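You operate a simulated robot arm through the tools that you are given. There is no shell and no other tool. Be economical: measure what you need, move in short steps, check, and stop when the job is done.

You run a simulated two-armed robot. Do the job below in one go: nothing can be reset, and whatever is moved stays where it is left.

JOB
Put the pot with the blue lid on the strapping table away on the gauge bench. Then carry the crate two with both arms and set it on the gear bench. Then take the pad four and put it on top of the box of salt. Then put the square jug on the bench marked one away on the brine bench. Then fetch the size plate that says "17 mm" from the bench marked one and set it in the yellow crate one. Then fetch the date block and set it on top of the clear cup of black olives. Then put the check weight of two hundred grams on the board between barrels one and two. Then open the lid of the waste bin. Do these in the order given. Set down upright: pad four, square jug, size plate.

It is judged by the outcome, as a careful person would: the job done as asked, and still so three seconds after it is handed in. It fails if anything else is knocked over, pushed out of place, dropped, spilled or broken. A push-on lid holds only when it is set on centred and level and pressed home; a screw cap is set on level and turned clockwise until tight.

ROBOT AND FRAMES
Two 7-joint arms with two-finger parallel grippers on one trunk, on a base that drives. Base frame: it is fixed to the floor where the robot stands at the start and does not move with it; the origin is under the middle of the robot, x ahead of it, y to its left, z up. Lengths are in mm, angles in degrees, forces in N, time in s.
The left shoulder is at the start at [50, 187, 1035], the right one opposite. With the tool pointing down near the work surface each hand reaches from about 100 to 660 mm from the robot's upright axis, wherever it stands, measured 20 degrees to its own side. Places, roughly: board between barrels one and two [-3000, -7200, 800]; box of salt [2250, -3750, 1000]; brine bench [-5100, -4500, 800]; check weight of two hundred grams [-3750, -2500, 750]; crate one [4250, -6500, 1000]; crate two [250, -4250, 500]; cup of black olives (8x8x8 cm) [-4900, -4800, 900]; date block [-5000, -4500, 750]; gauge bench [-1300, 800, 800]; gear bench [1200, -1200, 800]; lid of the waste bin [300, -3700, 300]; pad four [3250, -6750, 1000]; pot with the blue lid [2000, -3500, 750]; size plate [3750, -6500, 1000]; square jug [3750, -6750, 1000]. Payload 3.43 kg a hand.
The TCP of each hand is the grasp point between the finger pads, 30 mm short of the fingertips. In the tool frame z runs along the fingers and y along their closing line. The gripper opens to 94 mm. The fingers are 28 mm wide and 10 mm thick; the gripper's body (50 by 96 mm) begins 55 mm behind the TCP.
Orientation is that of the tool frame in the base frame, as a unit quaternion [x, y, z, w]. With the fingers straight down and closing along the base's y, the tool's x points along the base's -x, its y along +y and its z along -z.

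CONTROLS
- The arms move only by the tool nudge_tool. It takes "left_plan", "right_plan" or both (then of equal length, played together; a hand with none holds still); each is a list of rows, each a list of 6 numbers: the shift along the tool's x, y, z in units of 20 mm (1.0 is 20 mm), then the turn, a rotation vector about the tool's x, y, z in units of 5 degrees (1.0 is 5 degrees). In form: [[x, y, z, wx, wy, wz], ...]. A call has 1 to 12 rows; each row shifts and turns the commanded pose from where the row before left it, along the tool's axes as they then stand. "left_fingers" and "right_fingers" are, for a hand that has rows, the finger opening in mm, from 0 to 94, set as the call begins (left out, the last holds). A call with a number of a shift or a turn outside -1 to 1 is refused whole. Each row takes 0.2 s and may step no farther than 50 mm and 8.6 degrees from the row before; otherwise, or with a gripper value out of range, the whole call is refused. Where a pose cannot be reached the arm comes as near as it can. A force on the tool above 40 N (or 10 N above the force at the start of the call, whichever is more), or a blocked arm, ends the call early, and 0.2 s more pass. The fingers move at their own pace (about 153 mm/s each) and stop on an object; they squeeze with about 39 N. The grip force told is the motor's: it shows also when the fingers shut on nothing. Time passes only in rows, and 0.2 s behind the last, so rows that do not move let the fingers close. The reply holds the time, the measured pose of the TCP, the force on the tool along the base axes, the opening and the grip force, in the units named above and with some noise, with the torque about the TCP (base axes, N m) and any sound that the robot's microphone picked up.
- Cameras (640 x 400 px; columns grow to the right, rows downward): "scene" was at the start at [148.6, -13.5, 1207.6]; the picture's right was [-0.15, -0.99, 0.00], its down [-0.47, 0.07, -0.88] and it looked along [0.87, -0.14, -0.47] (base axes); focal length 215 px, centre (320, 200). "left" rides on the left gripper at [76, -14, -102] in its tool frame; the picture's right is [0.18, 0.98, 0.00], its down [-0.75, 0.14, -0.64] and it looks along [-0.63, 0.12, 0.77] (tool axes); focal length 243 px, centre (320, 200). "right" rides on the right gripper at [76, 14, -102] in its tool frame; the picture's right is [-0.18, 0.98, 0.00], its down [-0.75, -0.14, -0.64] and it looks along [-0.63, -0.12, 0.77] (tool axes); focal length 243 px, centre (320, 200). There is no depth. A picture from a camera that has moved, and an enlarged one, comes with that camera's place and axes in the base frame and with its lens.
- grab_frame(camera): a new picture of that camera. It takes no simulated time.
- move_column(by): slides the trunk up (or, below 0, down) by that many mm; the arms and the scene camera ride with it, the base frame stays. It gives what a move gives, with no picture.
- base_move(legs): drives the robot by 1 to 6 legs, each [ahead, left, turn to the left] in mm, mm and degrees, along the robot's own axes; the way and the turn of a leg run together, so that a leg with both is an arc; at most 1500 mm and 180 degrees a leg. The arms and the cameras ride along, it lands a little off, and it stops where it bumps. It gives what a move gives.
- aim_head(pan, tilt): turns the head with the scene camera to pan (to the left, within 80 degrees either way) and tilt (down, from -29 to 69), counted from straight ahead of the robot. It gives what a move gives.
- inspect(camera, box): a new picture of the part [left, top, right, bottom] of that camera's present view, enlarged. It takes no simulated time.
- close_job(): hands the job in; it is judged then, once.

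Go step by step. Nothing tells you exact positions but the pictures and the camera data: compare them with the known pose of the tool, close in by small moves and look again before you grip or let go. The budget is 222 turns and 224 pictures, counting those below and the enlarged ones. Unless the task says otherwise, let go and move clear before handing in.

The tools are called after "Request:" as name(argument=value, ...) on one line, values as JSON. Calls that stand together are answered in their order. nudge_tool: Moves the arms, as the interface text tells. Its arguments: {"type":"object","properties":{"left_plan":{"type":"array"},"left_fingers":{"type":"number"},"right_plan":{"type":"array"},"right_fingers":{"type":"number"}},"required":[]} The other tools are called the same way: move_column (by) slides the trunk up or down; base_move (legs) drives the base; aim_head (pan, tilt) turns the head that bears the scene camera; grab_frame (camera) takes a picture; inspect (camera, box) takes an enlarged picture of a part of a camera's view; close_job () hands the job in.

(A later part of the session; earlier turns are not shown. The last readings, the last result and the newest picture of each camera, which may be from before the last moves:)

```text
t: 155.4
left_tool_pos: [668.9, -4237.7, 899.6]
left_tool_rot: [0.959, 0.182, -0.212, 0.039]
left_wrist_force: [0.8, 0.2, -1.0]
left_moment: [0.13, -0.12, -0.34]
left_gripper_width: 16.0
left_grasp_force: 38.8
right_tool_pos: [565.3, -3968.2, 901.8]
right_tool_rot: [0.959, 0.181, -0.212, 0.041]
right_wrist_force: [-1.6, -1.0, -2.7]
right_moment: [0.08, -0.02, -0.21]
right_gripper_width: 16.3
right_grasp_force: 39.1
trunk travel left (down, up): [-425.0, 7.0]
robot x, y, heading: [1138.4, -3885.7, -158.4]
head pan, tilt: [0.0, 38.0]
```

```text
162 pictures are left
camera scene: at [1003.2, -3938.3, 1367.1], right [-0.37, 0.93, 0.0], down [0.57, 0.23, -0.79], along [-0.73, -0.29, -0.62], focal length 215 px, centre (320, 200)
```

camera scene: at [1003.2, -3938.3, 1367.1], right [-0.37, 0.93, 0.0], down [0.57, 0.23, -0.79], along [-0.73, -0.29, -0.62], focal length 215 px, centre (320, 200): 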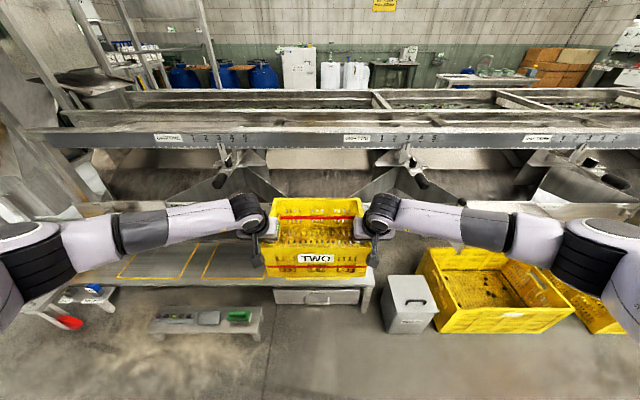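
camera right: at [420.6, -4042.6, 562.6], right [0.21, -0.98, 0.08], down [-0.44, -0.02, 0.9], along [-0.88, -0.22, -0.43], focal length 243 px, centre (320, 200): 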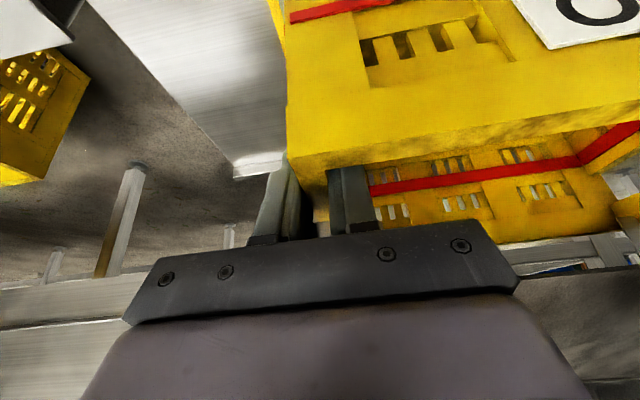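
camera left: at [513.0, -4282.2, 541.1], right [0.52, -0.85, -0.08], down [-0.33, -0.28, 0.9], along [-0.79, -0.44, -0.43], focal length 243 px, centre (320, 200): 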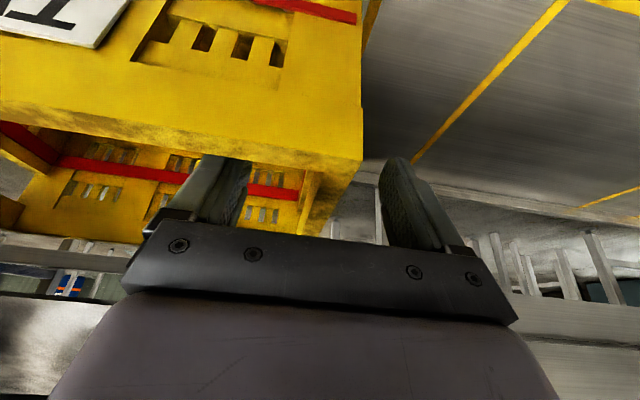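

Steady. I raise the crate another 100 mm, turn away over the low side, and drive to the gear bench side.

Request:
nudge_tool(left_plan=[[-0.423, 0, -0.906, 0, 0, 0], [-0.423, 0, -0.906, 0, 0, 0], [-0.423, 0, -0.906, 0, 0, 0], [-0.423, 0, -0.906, 0, 0, 0], [-0.423, 0, -0.906, 0, 0, 0]], right_plan=[[-0.423, 0, -0.906, 0, 0, 0], [-0.423, 0, -0.906, 0, 0, 0], [-0.423, 0, -0.906, 0, 0, 0], [-0.423, 0, -0.906, 0, 0, 0], [-0.423, 0, -0.906, 0, 0, 0]])

Request:
base_move(legs=[[0, 0, -90], [1200, 0, 0], [1200, 0, 0], [0, 0, -88]])

Request:
grab_frame(camera="scene")

```text
t: 156.6
left_tool_pos: [669.2, -4233.2, 999.3]
left_tool_rot: [0.959, 0.181, -0.212, 0.041]
left_wrist_force: [2.9, -2.7, -2.9]
left_moment: [-0.3, 0.3, -0.41]
left_gripper_width: 16.3
left_grasp_force: 38.8
right_tool_pos: [566.3, -3965.9, 999.3]
right_tool_rot: [0.96, 0.18, -0.212, 0.041]
right_wrist_force: [-2.8, 3.4, -0.8]
right_moment: [0.07, -0.65, -0.14]
right_gripper_width: 16.1
right_grasp_force: 38.9
trunk travel left (down, up): [-425.0, 7.0]
robot x, y, heading: [1139.3, -3887.4, -158.5]
head pan, tilt: [0.0, 38.0]
```

```text
t: 175.7
left_tool_pos: [503.1, -1304.6, 998.7]
left_tool_rot: [-0.254, 0.943, 0.057, 0.208]
left_wrist_force: [-10.0, 14.3, -2.0]
left_moment: [-0.1, 0.14, -0.44]
left_gripper_width: 16.1
left_grasp_force: 39.3
right_tool_pos: [645.0, -1555.7, 998.3]
right_tool_rot: [-0.252, 0.943, 0.056, 0.209]
right_wrist_force: [10.6, -14.7, -1.7]
right_moment: [0.06, 0.13, -0.11]
right_gripper_width: 16.2
right_grasp_force: 39.3
trunk travel left (down, up): [-425.0, 7.0]
robot x, y, heading: [93.7, -1719.3, 29.9]
head pan, tilt: [0.0, 38.0]
```

```text
161 pictures are left
camera scene: at [216.2, -1646.3, 1367.2], right [0.5, -0.87, 0.0], down [-0.53, -0.31, -0.79], along [0.68, 0.39, -0.62], focal length 215 px, centre (320, 200)
```

scene: 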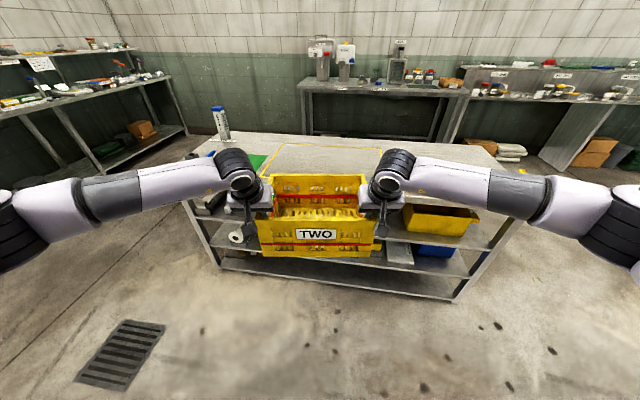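

Request:
inspect(camera="scene", box=[180, 100, 540, 310])

```text
1.78 times, centred on (360, 205) of scene
camera zoom: at [216.2, -1646.3, 1367.2], right [0.5, -0.87, 0.0], down [-0.53, -0.31, -0.79], along [0.68, 0.39, -0.62], focal length 382 px, centre (249, 191)
```

zoom: 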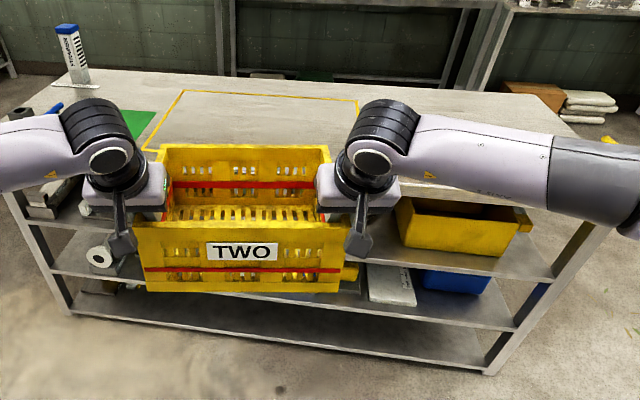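

The bench middle (yellow zone) is clear. I align and drive in so that the crate is over the bench.

Request:
base_move(legs=[[0, 0, -6], [300, 85, 0]])

Request:
grab_frame(camera="scene")

Request:
grab_frame(camera="right")

```text
t: 178.4
left_tool_pos: [784.2, -1148.3, 999.1]
left_tool_rot: [-0.205, 0.955, 0.046, 0.21]
left_wrist_force: [-2.4, -1.1, -2.9]
left_moment: [-0.07, 0.21, -0.33]
left_gripper_width: 16.2
left_grasp_force: 39.4
right_tool_pos: [898.1, -1412.3, 997.9]
right_tool_rot: [-0.203, 0.955, 0.045, 0.212]
right_wrist_force: [1.4, 1.0, -1.8]
right_moment: [0.0, 0.01, -0.13]
right_gripper_width: 16.4
right_grasp_force: 38.9
trunk travel left (down, up): [-425.0, 7.0]
robot x, y, heading: [330.4, -1521.3, 24.1]
head pan, tilt: [0.0, 38.0]
```

```text
159 pictures are left
camera scene: at [464.2, -1459.1, 1367.1], right [0.41, -0.91, 0.0], down [-0.56, -0.25, -0.79], along [0.72, 0.32, -0.62], focal length 215 px, centre (320, 200)
```

scene: 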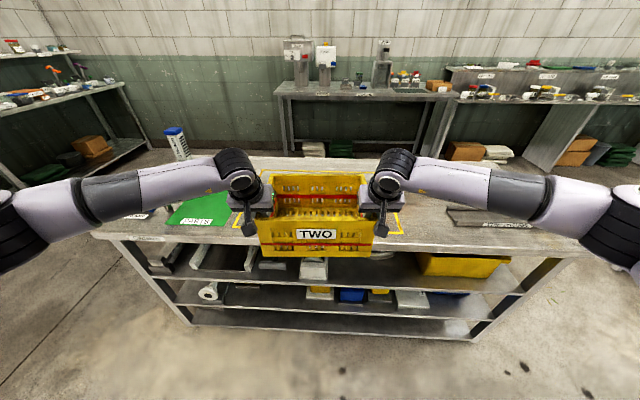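

```text
158 pictures are left
camera right: at [790.8, -1444.9, 1059.7], right [-0.25, 0.97, 0.08], down [0.43, 0.04, 0.9], along [0.87, 0.26, -0.43], focal length 243 px, centre (320, 200)
```

right: 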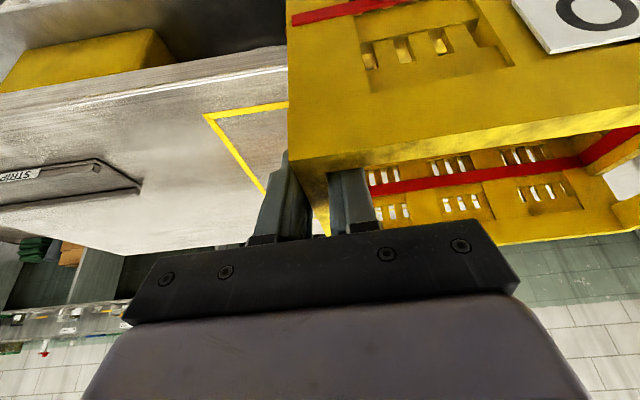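

The yellow zone's near corner is at about [1064, -1512]. I drive 195 more so that the crate is inside the zone, then lower it.

Request:
base_move(legs=[[195, 5, -2]])

Request:
nudge_tool(left_plan=[[0.317, 0, 0.68, 0, 0, 0], [0.317, 0, 0.68, 0, 0, 0], [0.317, 0, 0.68, 0, 0, 0]], right_plan=[[0.317, 0, 0.68, 0, 0, 0], [0.317, 0, 0.68, 0, 0, 0], [0.317, 0, 0.68, 0, 0, 0]])

Request:
grab_frame(camera="scene")

Request:
grab_frame(camera="right")

```text
t: 179.9
left_tool_pos: [970.7, -1082.7, 998.2]
left_tool_rot: [-0.189, 0.958, 0.042, 0.211]
left_wrist_force: [-1.0, -1.1, -2.2]
left_moment: [0.01, 0.13, -0.3]
left_gripper_width: 16.3
left_grasp_force: 39.1
right_tool_pos: [1077.0, -1349.6, 998.6]
right_tool_rot: [-0.188, 0.958, 0.041, 0.213]
right_wrist_force: [1.1, 1.3, -1.8]
right_moment: [-0.09, 0.11, -0.1]
right_gripper_width: 16.0
right_grasp_force: 38.8
trunk travel left (down, up): [-425.0, 7.0]
robot x, y, heading: [510.9, -1438.6, 22.4]
head pan, tilt: [0.0, 38.0]
```

```text
t: 180.7
left_tool_pos: [968.2, -1082.3, 960.1]
left_tool_rot: [-0.191, 0.956, 0.044, 0.218]
left_wrist_force: [0.9, 8.7, 18.5]
left_moment: [-0.24, 0.78, -0.26]
left_gripper_width: 16.3
left_grasp_force: 39.3
right_tool_pos: [1076.0, -1348.2, 962.4]
right_tool_rot: [-0.186, 0.957, 0.045, 0.219]
right_wrist_force: [-0.7, -11.4, 26.9]
right_moment: [-0.3, 0.64, 0.3]
right_gripper_width: 16.0
right_grasp_force: 38.9
trunk travel left (down, up): [-425.0, 7.0]
robot x, y, heading: [503.4, -1442.7, 22.0]
head pan, tilt: [0.0, 38.0]
```

```text
157 pictures are left
camera scene: at [636.2, -1385.0, 1369.0], right [0.38, -0.93, 0.0], down [-0.57, -0.23, -0.79], along [0.73, 0.3, -0.61], focal length 215 px, centre (320, 200)
```

scene: 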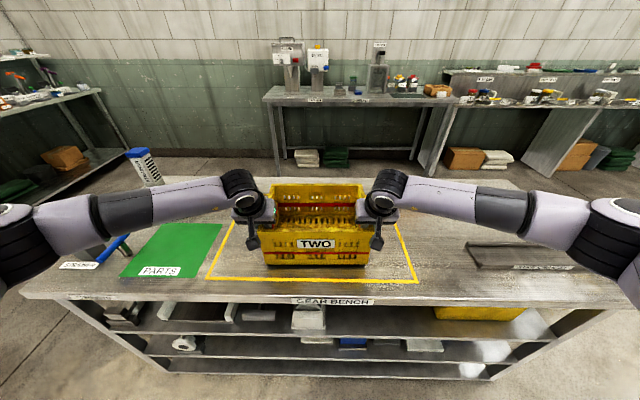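

```text
156 pictures are left
camera right: at [966.7, -1378.0, 1021.1], right [-0.22, 0.97, 0.08], down [0.42, 0.02, 0.91], along [0.88, 0.23, -0.41], focal length 243 px, centre (320, 200)
```

right: 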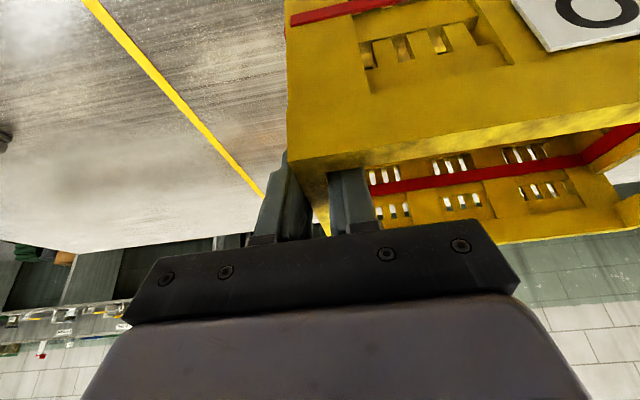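

The crate rests on the bench inside the zone. I open both hands and withdraw upward along the fingers.

Request:
nudge_tool(left_plan=[[-0.04, 0, -0.1, 0, 0, 0], [0, 0, 0, 0, 0, 0]], right_plan=[[-0.04, 0, -0.1, 0, 0, 0], [0, 0, 0, 0, 0, 0]])

Request:
nudge_tool(left_plan=[[0, 0, 0, 0, 0, 0], [0, 0, 0, 0, 0, 0]], right_plan=[[0, 0, 0, 0, 0, 0], [0, 0, 0, 0, 0, 0]], left_fingers=60, right_fingers=60)

Request:
grab_frame(camera="right")

Request:
grab_frame(camera="left")

```text
t: 181.3
left_tool_pos: [969.2, -1082.0, 961.0]
left_tool_rot: [-0.191, 0.956, 0.044, 0.217]
left_wrist_force: [4.2, 13.6, 22.3]
left_moment: [-0.13, 0.06, -0.16]
left_gripper_width: 16.2
left_grasp_force: 39.1
right_tool_pos: [1077.3, -1348.5, 962.1]
right_tool_rot: [-0.187, 0.957, 0.044, 0.219]
right_wrist_force: [6.6, -9.4, 28.5]
right_moment: [0.05, -0.13, 0.29]
right_gripper_width: 16.1
right_grasp_force: 39.2
trunk travel left (down, up): [-425.0, 7.0]
robot x, y, heading: [510.6, -1439.6, 22.2]
head pan, tilt: [0.0, 38.0]
```

```text
t: 181.9
left_tool_pos: [967.8, -1082.8, 954.9]
left_tool_rot: [-0.189, 0.958, 0.042, 0.21]
left_wrist_force: [0.3, 0.9, 0.8]
left_moment: [-0.02, -0.01, -0.02]
left_gripper_width: 60.1
left_grasp_force: 0.1
right_tool_pos: [1077.2, -1347.5, 954.9]
right_tool_rot: [-0.188, 0.958, 0.042, 0.211]
right_wrist_force: [-0.9, 0.4, -0.6]
right_moment: [0.0, 0.04, 0.02]
right_gripper_width: 60.3
right_grasp_force: 0.1
trunk travel left (down, up): [-425.0, 7.0]
robot x, y, heading: [506.3, -1438.0, 22.3]
head pan, tilt: [0.0, 38.0]
```

```text
155 pictures are left
camera right: at [967.3, -1377.4, 1015.7], right [-0.22, 0.97, 0.08], down [0.44, 0.03, 0.9], along [0.87, 0.23, -0.43], focal length 243 px, centre (320, 200)
```

right: 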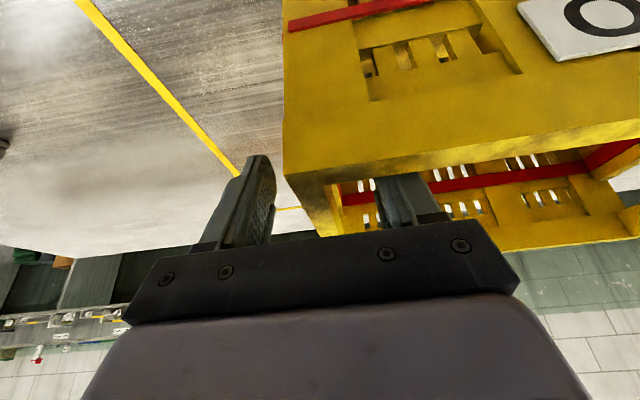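

```text
154 pictures are left
camera left: at [871.5, -1140.3, 1015.3], right [-0.53, 0.85, -0.08], down [0.33, 0.29, 0.9], along [0.78, 0.45, -0.43], focal length 243 px, centre (320, 200)
```

left: 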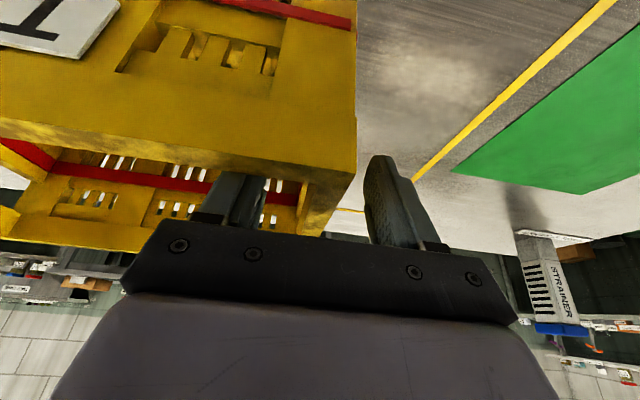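

Request:
nudge_tool(left_plan=[[0, 0, -1, 0, 0, 0], [0, 0, -1, 0, 0, 0], [0, 0, -1, 0, 0, 0], [0, 0, -1, 0, 0, 0], [0, 0, -1, 0, 0, 0], [0, 0, -1, 0, 0, 0], [0, 0, -1, 0, 1, 0], [0, 0, -1, 0, 1, 0], [0, 0, 0, 0, 1, 0], [0, 0, 0, 0, 1, 0], [0, 0, 0, 0, 1, 0]], right_plan=[[0, 0, -1, 0, 0, 0], [0, 0, -1, 0, 0, 0], [0, 0, -1, 0, 0, 0], [0, 0, -1, 0, 0, 0], [0, 0, -1, 0, 0, 0], [0, 0, -1, 0, 0, 0], [0, 0, -1, 0, 1, 0], [0, 0, -1, 0, 1, 0], [0, 0, 0, 0, 1, 0], [0, 0, 0, 0, 1, 0], [0, 0, 0, 0, 1, 0]])

Request:
inspect(camera="scene", box=[180, 150, 460, 320])

```text
t: 184.3
left_tool_pos: [910.2, -1108.4, 1101.5]
left_tool_rot: [-0.195, 0.981, 0.0, -0.002]
left_wrist_force: [-0.3, 0.6, -0.1]
left_moment: [-0.01, 0.01, 0.0]
left_gripper_width: 59.9
left_grasp_force: 0.0
right_tool_pos: [1014.5, -1375.6, 1102.7]
right_tool_rot: [-0.191, 0.982, 0.0, 0.0]
right_wrist_force: [0.0, 0.1, -0.2]
right_moment: [0.0, 0.01, 0.0]
right_gripper_width: 60.0
right_grasp_force: 0.1
trunk travel left (down, up): [-425.0, 7.0]
robot x, y, heading: [503.7, -1438.1, 22.1]
head pan, tilt: [0.0, 38.0]
```

```text
2.29 times, centred on (320, 235) of scene
camera zoom: at [640.4, -1383.1, 1367.2], right [0.38, -0.92, 0.0], down [-0.57, -0.23, -0.79], along [0.73, 0.3, -0.62], focal length 492 px, centre (320, 120)
```

zoom: 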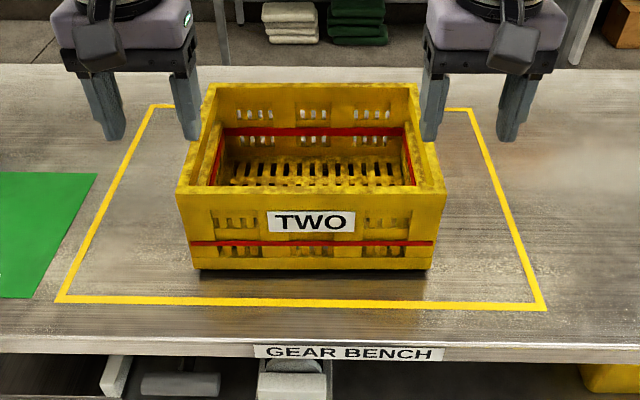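

Crate two is placed squarely. Now toward pad four; I drive down past the strapping table and look ahead.

Request:
base_move(legs=[[-350, 0, 0], [0, 0, -88], [890, 0, 0], [890, 0, 0], [0, 0, -11], [1130, 0, 0]])

Request:
aim_head(pan=25, tilt=15)

Request:
grab_frame(camera="scene")

```text
t: 204.9
left_tool_pos: [1410.3, -4707.6, 1101.2]
left_tool_rot: [0.625, 0.78, 0.001, -0.001]
left_wrist_force: [-0.1, -0.9, -0.7]
left_moment: [0.01, -0.04, -0.02]
left_gripper_width: 59.8
left_grasp_force: 0.2
right_tool_pos: [1129.5, -4765.8, 1102.4]
right_tool_rot: [0.627, 0.779, 0.0, 0.0]
right_wrist_force: [0.3, 0.8, 0.8]
right_moment: [0.0, -0.04, 0.0]
right_gripper_width: 59.8
right_grasp_force: 0.1
trunk travel left (down, up): [-425.0, 7.0]
robot x, y, heading: [1156.1, -4254.3, -77.3]
head pan, tilt: [0.0, 38.0]
```

```text
t: 205.8
left_tool_pos: [1410.8, -4706.3, 1102.6]
left_tool_rot: [0.625, 0.781, 0.001, 0.0]
left_wrist_force: [0.3, -0.3, 0.6]
left_moment: [0.03, -0.02, 0.01]
left_gripper_width: 60.1
left_grasp_force: 0.1
right_tool_pos: [1129.3, -4765.8, 1102.5]
right_tool_rot: [0.627, 0.779, -0.001, 0.001]
right_wrist_force: [-0.3, 1.5, -0.8]
right_moment: [0.04, 0.02, 0.02]
right_gripper_width: 59.9
right_grasp_force: 0.2
trunk travel left (down, up): [-425.0, 7.0]
robot x, y, heading: [1154.4, -4252.6, -77.7]
head pan, tilt: [25.0, 15.0]
```

```text
152 pictures are left
camera scene: at [1223.0, -4384.2, 1403.7], right [-0.79, -0.61, 0.0], down [-0.16, 0.21, -0.97], along [0.59, -0.77, -0.26], focal length 215 px, centre (320, 200)
```

scene: 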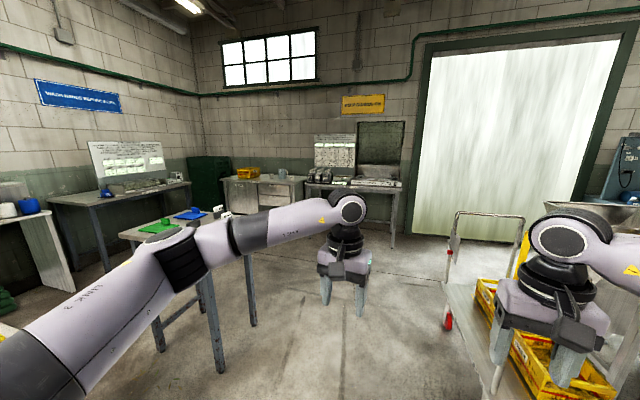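

Request:
inspect(camera="scene", box=[180, 120, 420, 260])

```text
2.67 times, centred on (300, 190) of scene
camera zoom: at [1223.0, -4384.2, 1403.7], right [-0.79, -0.61, 0.0], down [-0.16, 0.21, -0.97], along [0.59, -0.77, -0.26], focal length 574 px, centre (373, 227)
```

zoom: 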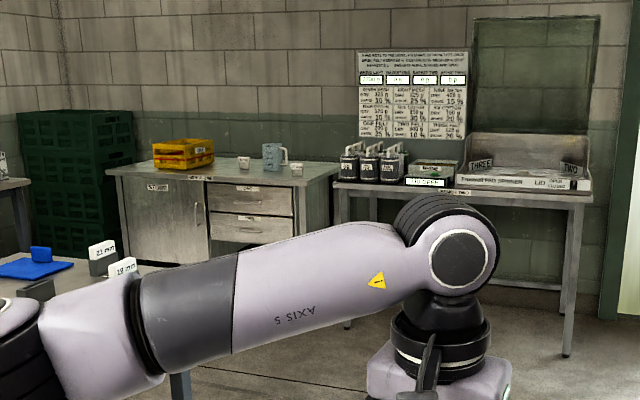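

Two benches stand at the far wall: a cabinet with the yellow crate and jug, and a table with canisters. I drive over, keeping clear of the second table and the trolley.

Request:
base_move(legs=[[0, 0, 18.5], [1450, 0, 0], [0, 0, 14], [600, 0, 0]])

Request:
aim_head(pan=0, tilt=15)

Request:
grab_frame(camera="scene")

Request:
inspect(camera="scene", box=[200, 120, 440, 270])

```text
t: 217.7
left_tool_pos: [2760.2, -6146.3, 1101.7]
left_tool_rot: [0.387, 0.922, 0.001, 0.0]
left_wrist_force: [0.1, -0.5, -1.5]
left_moment: [-0.04, 0.02, 0.0]
left_gripper_width: 60.0
left_grasp_force: 0.0
right_tool_pos: [2551.0, -6344.3, 1102.2]
right_tool_rot: [0.39, 0.921, 0.001, 0.001]
right_wrist_force: [0.4, 0.0, 0.0]
right_moment: [-0.01, 0.02, -0.05]
right_gripper_width: 59.9
right_grasp_force: 0.0
trunk travel left (down, up): [-425.0, 7.0]
robot x, y, heading: [2300.4, -5894.3, -45.7]
head pan, tilt: [25.0, 15.0]
```

```text
t: 218.6
left_tool_pos: [2760.4, -6145.4, 1101.7]
left_tool_rot: [0.388, 0.922, 0.001, -0.001]
left_wrist_force: [0.5, 0.5, 0.9]
left_moment: [-0.02, 0.03, 0.05]
left_gripper_width: 60.1
left_grasp_force: 0.1
right_tool_pos: [2551.0, -6343.5, 1102.5]
right_tool_rot: [0.389, 0.921, 0.0, 0.001]
right_wrist_force: [0.1, 0.5, 0.5]
right_moment: [-0.04, -0.01, -0.02]
right_gripper_width: 60.1
right_grasp_force: 0.1
trunk travel left (down, up): [-425.0, 7.0]
robot x, y, heading: [2301.5, -5894.1, -45.7]
head pan, tilt: [0.0, 15.0]
```

```text
150 pictures are left
camera scene: at [2409.2, -6004.0, 1403.8], right [-0.72, -0.7, 0.0], down [-0.18, 0.19, -0.97], along [0.67, -0.69, -0.26], focal length 215 px, centre (320, 200)
```

scene: 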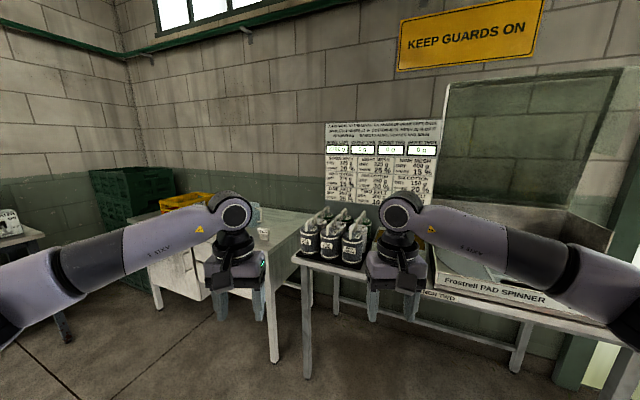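

```text
2.67 times, centred on (320, 195) of scene
camera zoom: at [2409.2, -6004.0, 1403.8], right [-0.72, -0.7, 0.0], down [-0.18, 0.19, -0.97], along [0.67, -0.69, -0.26], focal length 574 px, centre (320, 213)
```

zoom: 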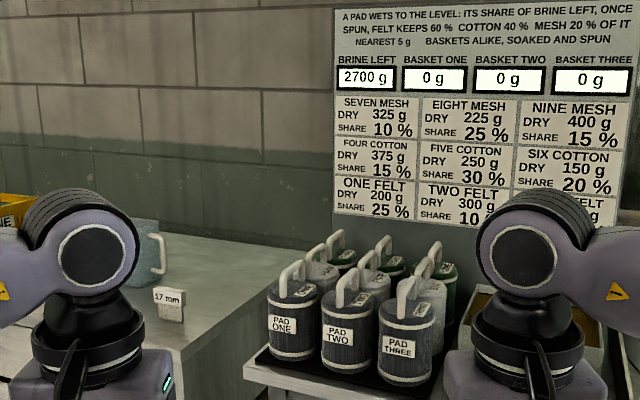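

PAD ONE–NINE stand in a 3x3 grid on bench two, and the 17 mm plate and jug are on the cabinet at left (bench one). I pull the hands in, turn square to the wall and come closer.

Request:
nudge_tool(left_plan=[[0.95, 0, -0.25, 0, 0, 0], [0.95, 0, -0.25, 0, 0, 0], [0.95, 0, -0.25, 0, 0, 0], [0.95, 0, -0.25, 0, 0, 0], [0.95, 0, -0.25, 0, 0, 0], [0.95, 0, -0.25, 0, 0, 0], [0.95, 0, -0.25, 0, 0, 0], [0.95, 0, -0.25, 0, 0, 0]], right_plan=[[0.95, -0.25, -0.25, 0, 0, 0], [0.95, -0.25, -0.25, 0, 0, 0], [0.95, -0.25, -0.25, 0, 0, 0], [0.95, -0.25, -0.25, 0, 0, 0], [0.95, -0.25, -0.25, 0, 0, 0], [0.95, -0.25, -0.25, 0, 0, 0], [0.95, -0.25, -0.25, 0, 0, 0], [0.95, -0.25, -0.25, 0, 0, 0]])

Request:
base_move(legs=[[0, 0, -24.5], [400, 460, 0]])

Request:
aim_head(pan=15, tilt=32)

Request:
grab_frame(camera="scene")

```text
t: 220.4
left_tool_pos: [2651.2, -6036.5, 1142.5]
left_tool_rot: [0.387, 0.922, 0.001, -0.001]
left_wrist_force: [-0.3, -0.2, -0.1]
left_moment: [0.02, 0.04, -0.04]
left_gripper_width: 60.2
left_grasp_force: 0.1
right_tool_pos: [2416.6, -6260.1, 1143.0]
right_tool_rot: [0.391, 0.921, 0.0, 0.001]
right_wrist_force: [0.3, 0.4, 0.3]
right_moment: [0.01, -0.01, -0.03]
right_gripper_width: 60.0
right_grasp_force: 0.1
trunk travel left (down, up): [-425.0, 7.0]
robot x, y, heading: [2300.2, -5894.1, -45.8]
head pan, tilt: [0.0, 15.0]
```

```text
t: 226.2
left_tool_pos: [3129.1, -6388.8, 1142.1]
left_tool_rot: [0.572, 0.82, 0.001, 0.001]
left_wrist_force: [0.0, -0.6, -0.6]
left_moment: [-0.02, -0.03, 0.01]
left_gripper_width: 60.0
left_grasp_force: 0.0
right_tool_pos: [2822.1, -6494.8, 1142.2]
right_tool_rot: [0.575, 0.818, 0.0, 0.002]
right_wrist_force: [-0.3, -0.1, -0.9]
right_moment: [-0.01, 0.01, -0.01]
right_gripper_width: 60.0
right_grasp_force: 0.1
trunk travel left (down, up): [-425.0, 7.0]
robot x, y, heading: [2865.7, -6114.1, -70.0]
head pan, tilt: [0.0, 15.0]
```

```text
t: 227.0
left_tool_pos: [3128.7, -6388.4, 1141.3]
left_tool_rot: [0.574, 0.819, 0.001, 0.0]
left_wrist_force: [-0.1, -0.8, 0.6]
left_moment: [-0.01, 0.0, 0.03]
left_gripper_width: 60.0
left_grasp_force: 0.1
right_tool_pos: [2821.5, -6494.6, 1143.0]
right_tool_rot: [0.574, 0.819, 0.0, 0.001]
right_wrist_force: [0.7, 0.0, -0.7]
right_moment: [-0.02, 0.02, -0.02]
right_gripper_width: 60.0
right_grasp_force: 0.1
trunk travel left (down, up): [-425.0, 7.0]
robot x, y, heading: [2867.0, -6116.3, -69.8]
head pan, tilt: [15.0, 32.0]
```

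```text
148 pictures are left
camera scene: at [2938.8, -6242.2, 1376.5], right [-0.82, -0.57, 0.0], down [-0.3, 0.43, -0.85], along [0.49, -0.7, -0.53], focal length 215 px, centre (320, 200)
```

scene: 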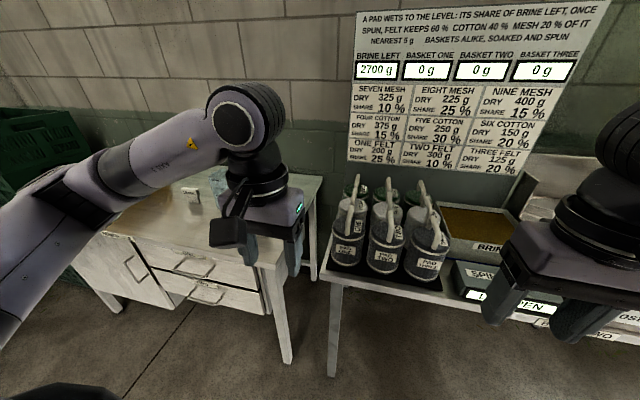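

Request:
inspect(camera="scene", box=[310, 160, 470, 300])

Request:
grab_frame(camera="left")

```text
2.86 times, centred on (390, 230) of scene
camera zoom: at [2938.8, -6242.2, 1376.5], right [-0.82, -0.57, 0.0], down [-0.3, 0.43, -0.85], along [0.49, -0.7, -0.53], focal length 615 px, centre (120, 114)
```

zoom: 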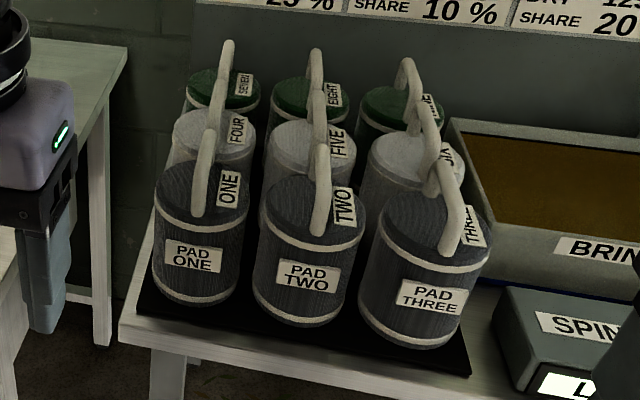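

```text
146 pictures are left
camera left: at [3089.1, -6322.4, 1243.9], right [0.86, 0.51, 0.0], down [0.39, -0.66, 0.64], along [0.33, -0.55, -0.77], focal length 243 px, centre (320, 200)
```

left: 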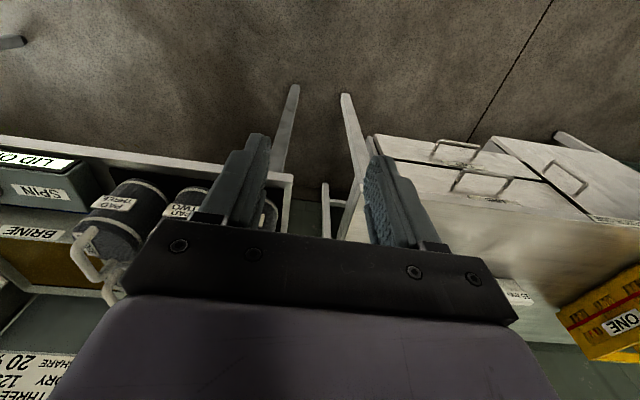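

Pad FOUR is the left pad of the middle row, about [3188, -6782], with an arched handle on top. I move in a little and bring the left hand above it.

Request:
base_move(legs=[[125, -40, 1]])

Request:
nudge_tool(left_plan=[[-0.9, 0, -0.2, 0, 0, 0], [-0.9, 0, -0.2, 0, 0, 0], [-0.9, 0, -0.2, 0, 0, 0], [-0.9, 0, -0.2, 0, 0, 0], [-0.9, 0, -0.2, 0, 0, 0]], left_fingers=50)

Request:
grab_frame(camera="left")

Request:
inspect(camera="scene", box=[240, 160, 440, 320])

```text
t: 228.3
left_tool_pos: [3139.1, -6511.1, 1141.3]
left_tool_rot: [0.565, 0.825, 0.001, -0.001]
left_wrist_force: [-0.5, -0.1, -0.3]
left_moment: [0.02, 0.02, -0.01]
left_gripper_width: 60.0
left_grasp_force: 0.0
right_tool_pos: [2835.2, -6624.4, 1141.9]
right_tool_rot: [0.567, 0.824, 0.0, 0.0]
right_wrist_force: [0.1, 0.1, -0.6]
right_moment: [0.01, 0.01, -0.04]
right_gripper_width: 60.2
right_grasp_force: 0.1
trunk travel left (down, up): [-425.0, 7.0]
robot x, y, heading: [2874.5, -6240.8, -69.2]
head pan, tilt: [15.0, 32.0]
```

```text
t: 229.5
left_tool_pos: [3170.7, -6594.8, 1160.2]
left_tool_rot: [0.564, 0.826, 0.002, 0.0]
left_wrist_force: [-0.5, 0.1, 0.2]
left_moment: [-0.01, 0.01, 0.01]
left_gripper_width: 49.9
left_grasp_force: 0.1
right_tool_pos: [2835.8, -6622.8, 1141.8]
right_tool_rot: [0.566, 0.824, -0.001, 0.0]
right_wrist_force: [0.0, 0.8, -0.2]
right_moment: [-0.02, 0.03, 0.02]
right_gripper_width: 60.0
right_grasp_force: 0.2
trunk travel left (down, up): [-425.0, 7.0]
robot x, y, heading: [2872.1, -6241.4, -68.8]
head pan, tilt: [15.0, 32.0]
```

```text
145 pictures are left
camera left: at [3130.4, -6530.9, 1262.0], right [0.85, 0.53, 0.0], down [0.4, -0.65, 0.64], along [0.34, -0.54, -0.77], focal length 243 px, centre (320, 200)
```

left: 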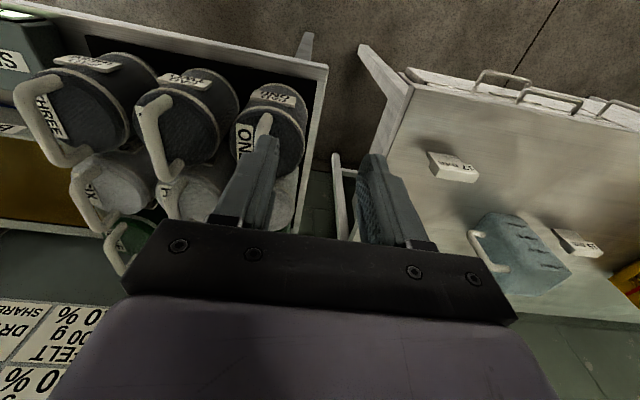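

```text
2.50 times, centred on (340, 240) of scene
camera zoom: at [2947.6, -6369.2, 1376.4], right [-0.81, -0.59, 0.0], down [-0.31, 0.43, -0.85], along [0.5, -0.68, -0.53], focal length 538 px, centre (270, 100)
```

zoom: 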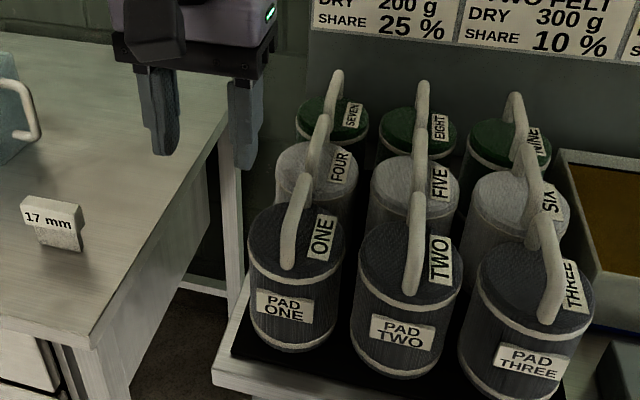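

Request:
nudge_tool(left_plan=[[-0.9, -0.27, 0.1, 0, 0, 0], [-0.9, -0.27, 0.1, 0, 0, 0], [-0.9, -0.27, 0.1, 0, 0, 0], [-0.9, -0.27, 0.1, 0, 0, 0], [-0.9, -0.27, 0.1, 0, 0, 0], [-0.9, -0.27, 0.1, 0, 0, 0], [-0.9, -0.27, 0.1, 0, 0, 0], [-0.9, -0.27, 0.1, 0, 0, 0], [-0.9, -0.27, 0.1, 0, 0, 0], [-0.9, -0.27, 0.1, 0, 0, 0]])

Request:
grab_frame(camera="left")

Request:
inspect(camera="scene", box=[280, 140, 440, 260])

```text
t: 231.7
left_tool_pos: [3188.3, -6767.7, 1138.7]
left_tool_rot: [0.565, 0.825, 0.0, 0.001]
left_wrist_force: [-0.5, 0.3, -0.5]
left_moment: [0.01, 0.05, 0.01]
left_gripper_width: 49.9
left_grasp_force: 0.0
left hand out of reach, approached as far as the arm can: row 10
right_tool_pos: [2834.9, -6623.6, 1142.5]
right_tool_rot: [0.567, 0.824, 0.0, 0.001]
right_wrist_force: [0.2, -0.5, 0.6]
right_moment: [0.01, 0.0, 0.0]
right_gripper_width: 59.7
right_grasp_force: 0.0
trunk travel left (down, up): [-425.0, 7.0]
robot x, y, heading: [2872.3, -6242.4, -68.8]
head pan, tilt: [15.0, 32.0]
```

```text
143 pictures are left
camera left: at [3147.9, -6702.5, 1240.9], right [0.85, 0.53, 0.0], down [0.4, -0.65, 0.64], along [0.34, -0.54, -0.77], focal length 243 px, centre (320, 200)
```

left: 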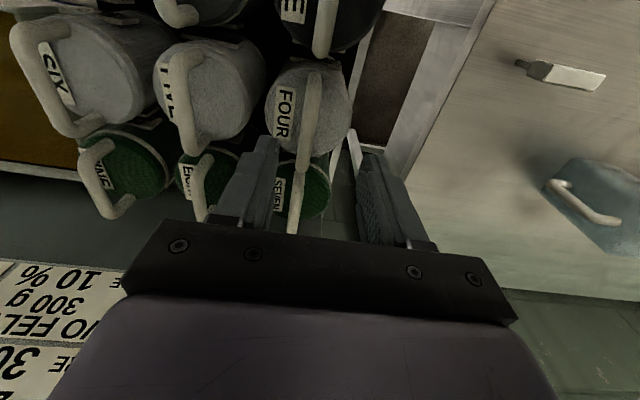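

```text
3.33 times, centred on (360, 200) of scene
camera zoom: at [2948.1, -6368.8, 1376.5], right [-0.81, -0.59, 0.0], down [-0.31, 0.43, -0.85], along [0.5, -0.68, -0.53], focal length 717 px, centre (187, 200)
```

zoom: 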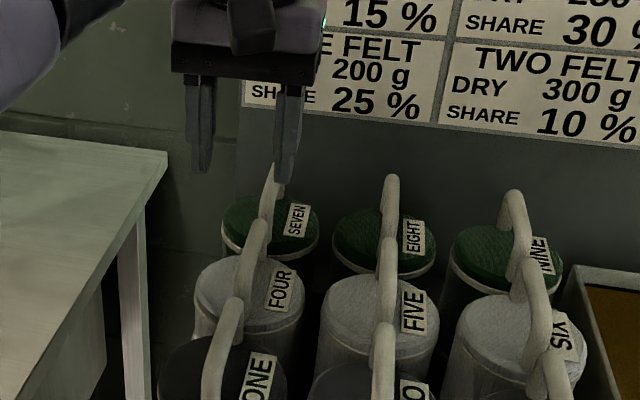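

The arch of pad four runs from about [3173,-6746] to [3207,-6824], top near z 1030. I nudge the base 60 mm forward for reach and re-centre over the handle.

Request:
base_move(legs=[[60, 0, 0]])

Request:
nudge_tool(left_plan=[[0.7, -0.1, 0.5, 0, 0, 0], [0.7, -0.1, 0.5, 0, 0, 0], [0.7, 0, 0.5, 0, 0, 0]])

Request:
grab_frame(camera="left")

Request:
inspect(camera="scene", box=[280, 180, 440, 300])

```text
t: 232.6
left_tool_pos: [3209.5, -6823.2, 1138.2]
left_tool_rot: [0.564, 0.826, 0.001, 0.001]
left_wrist_force: [0.7, 0.3, 0.9]
left_moment: [0.02, 0.0, -0.03]
left_gripper_width: 50.0
left_grasp_force: 0.0
right_tool_pos: [2857.2, -6679.7, 1141.9]
right_tool_rot: [0.565, 0.825, 0.0, 0.0]
right_wrist_force: [-0.1, -0.7, -0.4]
right_moment: [0.06, -0.02, 0.0]
right_gripper_width: 59.8
right_grasp_force: 0.1
trunk travel left (down, up): [-425.0, 7.0]
robot x, y, heading: [2895.3, -6296.3, -68.7]
head pan, tilt: [15.0, 32.0]
```

```text
t: 233.4
left_tool_pos: [3191.3, -6782.9, 1106.2]
left_tool_rot: [0.564, 0.826, 0.001, 0.0]
left_wrist_force: [-0.1, 0.0, 0.5]
left_moment: [0.0, -0.02, -0.02]
left_gripper_width: 49.9
left_grasp_force: 0.1
right_tool_pos: [2857.0, -6679.8, 1143.3]
right_tool_rot: [0.565, 0.825, 0.0, 0.001]
right_wrist_force: [0.2, -0.6, 0.0]
right_moment: [0.02, 0.0, 0.04]
right_gripper_width: 59.7
right_grasp_force: 0.0
trunk travel left (down, up): [-425.0, 7.0]
robot x, y, heading: [2895.6, -6296.5, -68.6]
head pan, tilt: [15.0, 32.0]
```

```text
141 pictures are left
camera left: at [3151.4, -6719.0, 1208.9], right [0.85, 0.53, 0.0], down [0.41, -0.65, 0.64], along [0.34, -0.54, -0.77], focal length 243 px, centre (320, 200)
```

left: 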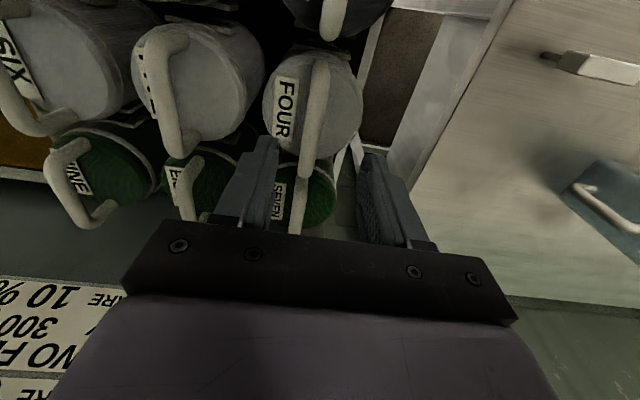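

```text
3.33 times, centred on (360, 240) of scene
camera zoom: at [2969.8, -6424.4, 1376.5], right [-0.81, -0.59, 0.0], down [-0.31, 0.43, -0.85], along [0.5, -0.68, -0.53], focal length 717 px, centre (187, 67)
```

zoom: 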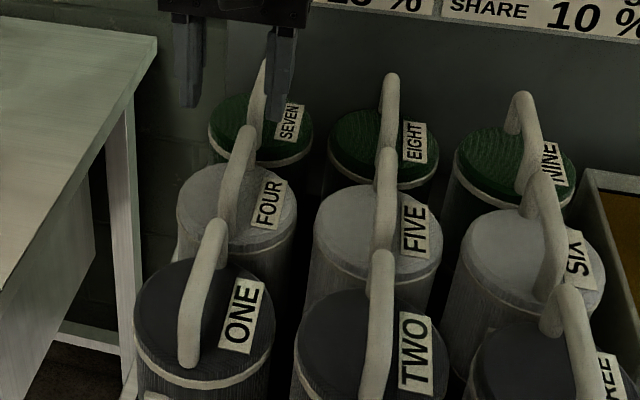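

Handle lies about 7 mm to the right of centre. I correct and descend with fingers at 50 mm.

Request:
nudge_tool(left_plan=[[0, -0.35, 0.5, 0, 0, 0], [0, 0, 0.7, 0, 0, 0], [0, 0, 0.7, 0, 0, 0], [0, 0, 0.7, 0, 0, 0], [0, 0, 0.7, 0, 0, 0]])

Request:
grab_frame(camera="left")

Request:
inspect(camera="scene", box=[280, 180, 440, 300])

```text
t: 234.6
left_tool_pos: [3183.4, -6787.8, 1041.3]
left_tool_rot: [0.564, 0.826, 0.002, 0.0]
left_wrist_force: [0.3, 0.0, 0.4]
left_moment: [0.02, 0.0, -0.03]
left_gripper_width: 49.9
left_grasp_force: 0.1
right_tool_pos: [2857.3, -6679.5, 1143.1]
right_tool_rot: [0.566, 0.825, -0.001, 0.0]
right_wrist_force: [0.0, -0.3, -0.7]
right_moment: [-0.02, 0.0, 0.02]
right_gripper_width: 60.0
right_grasp_force: 0.0
trunk travel left (down, up): [-425.0, 7.0]
robot x, y, heading: [2892.7, -6294.8, -68.6]
head pan, tilt: [15.0, 32.0]
```

```text
139 pictures are left
camera left: at [3142.9, -6722.9, 1143.8], right [0.85, 0.53, 0.0], down [0.4, -0.65, 0.64], along [0.34, -0.54, -0.77], focal length 243 px, centre (320, 200)
```

left: 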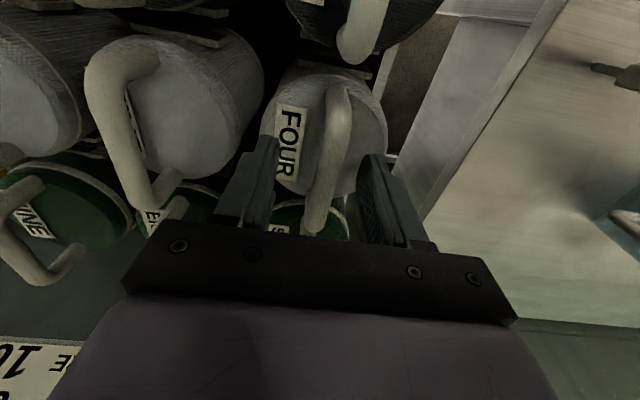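

```text
3.33 times, centred on (360, 240) of scene
camera zoom: at [2969.6, -6424.7, 1376.5], right [-0.81, -0.59, 0.0], down [-0.31, 0.43, -0.85], along [0.5, -0.68, -0.53], focal length 717 px, centre (187, 67)
```

zoom: 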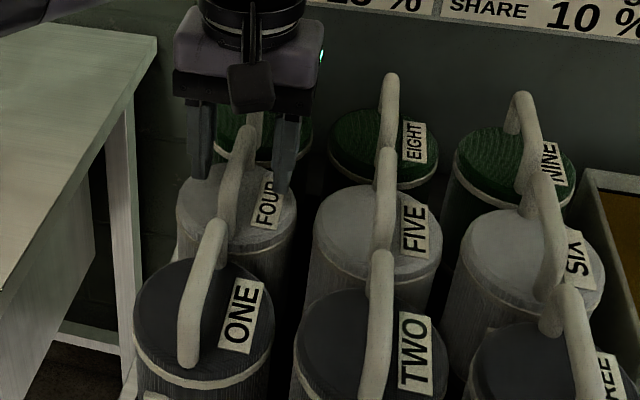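

Request:
nudge_tool(left_plan=[[0, 0.1, 0.35, 0, 0, 0], [0, 0, 0.35, 0, 0, 0]])

Request:
nudge_tool(left_plan=[[0, 0, 0, 0, 0, 0], [0, 0, 0, 0, 0, 0], [0, 0, 0, 0, 0, 0]], left_fingers=0)

Request:
grab_frame(camera="left")

```text
t: 235.2
left_tool_pos: [3186.5, -6786.9, 1029.5]
left_tool_rot: [0.563, 0.826, 0.002, 0.001]
left_wrist_force: [0.2, 0.3, -0.7]
left_moment: [0.02, -0.05, 0.0]
left_gripper_width: 50.2
left_grasp_force: 0.2
right_tool_pos: [2858.2, -6679.6, 1142.4]
right_tool_rot: [0.566, 0.824, 0.0, 0.002]
right_wrist_force: [0.1, -0.1, -0.6]
right_moment: [0.02, -0.03, -0.01]
right_gripper_width: 59.9
right_grasp_force: 0.0
trunk travel left (down, up): [-425.0, 7.0]
robot x, y, heading: [2897.0, -6298.7, -68.8]
head pan, tilt: [15.0, 32.0]
```

```text
t: 236.0
left_tool_pos: [3187.2, -6786.6, 1028.9]
left_tool_rot: [0.564, 0.826, 0.001, -0.001]
left_wrist_force: [1.3, 0.0, 0.0]
left_moment: [-0.03, -0.03, -0.01]
left_gripper_width: 17.9
left_grasp_force: 38.8
right_tool_pos: [2857.5, -6678.2, 1142.5]
right_tool_rot: [0.566, 0.824, 0.0, 0.0]
right_wrist_force: [0.4, -0.8, 0.2]
right_moment: [-0.01, -0.01, -0.03]
right_gripper_width: 59.9
right_grasp_force: 0.1
trunk travel left (down, up): [-425.0, 7.0]
robot x, y, heading: [2897.4, -6301.6, -68.7]
head pan, tilt: [15.0, 32.0]
```

```text
137 pictures are left
camera left: at [3146.4, -6722.0, 1131.0], right [0.85, 0.53, 0.0], down [0.4, -0.65, 0.64], along [0.34, -0.54, -0.77], focal length 243 px, centre (320, 200)
```

left: 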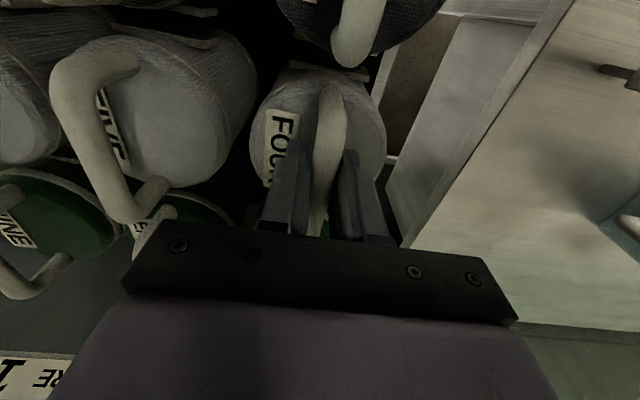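

Gripped the handle. I lift 80 mm, and will then move it left out of the grid rather than over the others.

Request:
nudge_tool(left_plan=[[0, 0, -0.5, 0, 0, 0], [0, 0, -0.7, 0, 0, 0], [0, 0, -0.7, 0, 0, 0], [0, 0, -0.7, 0, 0, 0], [0, 0, -0.7, 0, 0, 0], [0, 0, -0.7, 0, 0, 0]])

Request:
grab_frame(camera="scene")

Request:
grab_frame(camera="left")

```text
t: 237.4
left_tool_pos: [3186.8, -6786.6, 1106.5]
left_tool_rot: [0.564, 0.826, 0.002, -0.001]
left_wrist_force: [-0.7, -0.4, -3.5]
left_moment: [0.03, 0.01, -0.01]
left_gripper_width: 17.5
left_grasp_force: 39.2
right_tool_pos: [2857.2, -6679.6, 1142.9]
right_tool_rot: [0.566, 0.825, -0.001, 0.001]
right_wrist_force: [0.0, -0.9, 0.7]
right_moment: [-0.02, -0.02, 0.0]
right_gripper_width: 59.9
right_grasp_force: 0.1
trunk travel left (down, up): [-425.0, 7.0]
robot x, y, heading: [2893.5, -6297.7, -68.6]
head pan, tilt: [15.0, 32.0]
```

```text
136 pictures are left
camera scene: at [2969.5, -6424.9, 1376.4], right [-0.81, -0.59, 0.0], down [-0.31, 0.43, -0.85], along [0.5, -0.68, -0.53], focal length 215 px, centre (320, 200)
```

scene: 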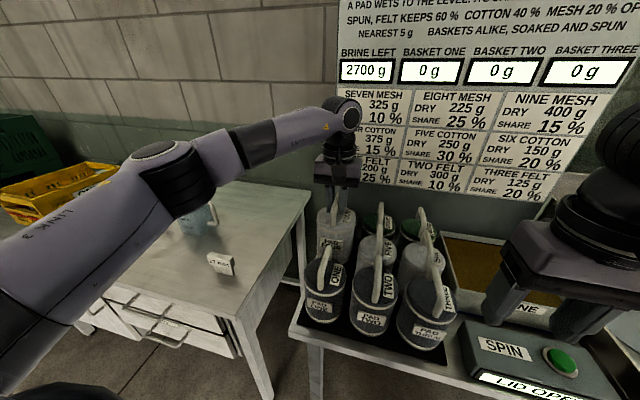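

```text
135 pictures are left
camera left: at [3146.9, -6722.0, 1210.1], right [0.85, 0.53, 0.0], down [0.41, -0.65, 0.64], along [0.34, -0.54, -0.77], focal length 243 px, centre (320, 200)
```

left: 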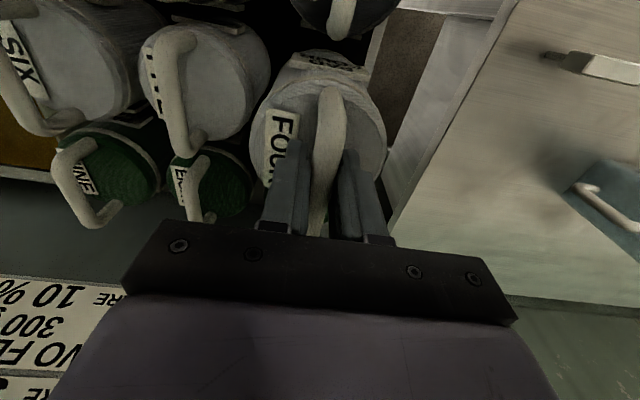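

Pad four is up (about 3.5 N). I move it left out of the row and then back toward me.

Request:
nudge_tool(left_plan=[[0, 0.6, -0.4, 0, 0, 0], [0, 0.9, -0.3, 0, 0, 0], [0, 0.9, -0.3, 0, 0, 0], [0, 0.9, -0.3, 0, 0, 0], [0, 0.9, -0.3, 0, 0, 0], [0, 0.9, 0, 0, 0, 0], [0, 0.9, 0, 0, 0, 0]])

Request:
grab_frame(camera="scene")

```text
t: 239.0
left_tool_pos: [3298.1, -6745.0, 1141.5]
left_tool_rot: [0.565, 0.825, 0.001, 0.0]
left_wrist_force: [0.1, -0.7, -2.6]
left_moment: [0.01, 0.05, 0.0]
left_gripper_width: 17.9
left_grasp_force: 39.2
right_tool_pos: [2857.4, -6680.2, 1141.7]
right_tool_rot: [0.566, 0.825, -0.001, 0.001]
right_wrist_force: [0.7, 0.0, 1.1]
right_moment: [-0.01, -0.02, -0.05]
right_gripper_width: 60.2
right_grasp_force: 0.1
trunk travel left (down, up): [-425.0, 7.0]
robot x, y, heading: [2895.5, -6295.6, -68.9]
head pan, tilt: [15.0, 32.0]
```

```text
134 pictures are left
camera scene: at [2970.1, -6424.7, 1376.4], right [-0.81, -0.59, 0.0], down [-0.31, 0.43, -0.85], along [0.5, -0.68, -0.53], focal length 215 px, centre (320, 200)
```

scene: 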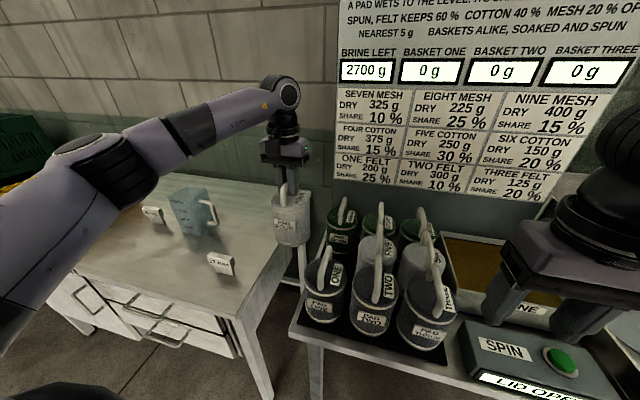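

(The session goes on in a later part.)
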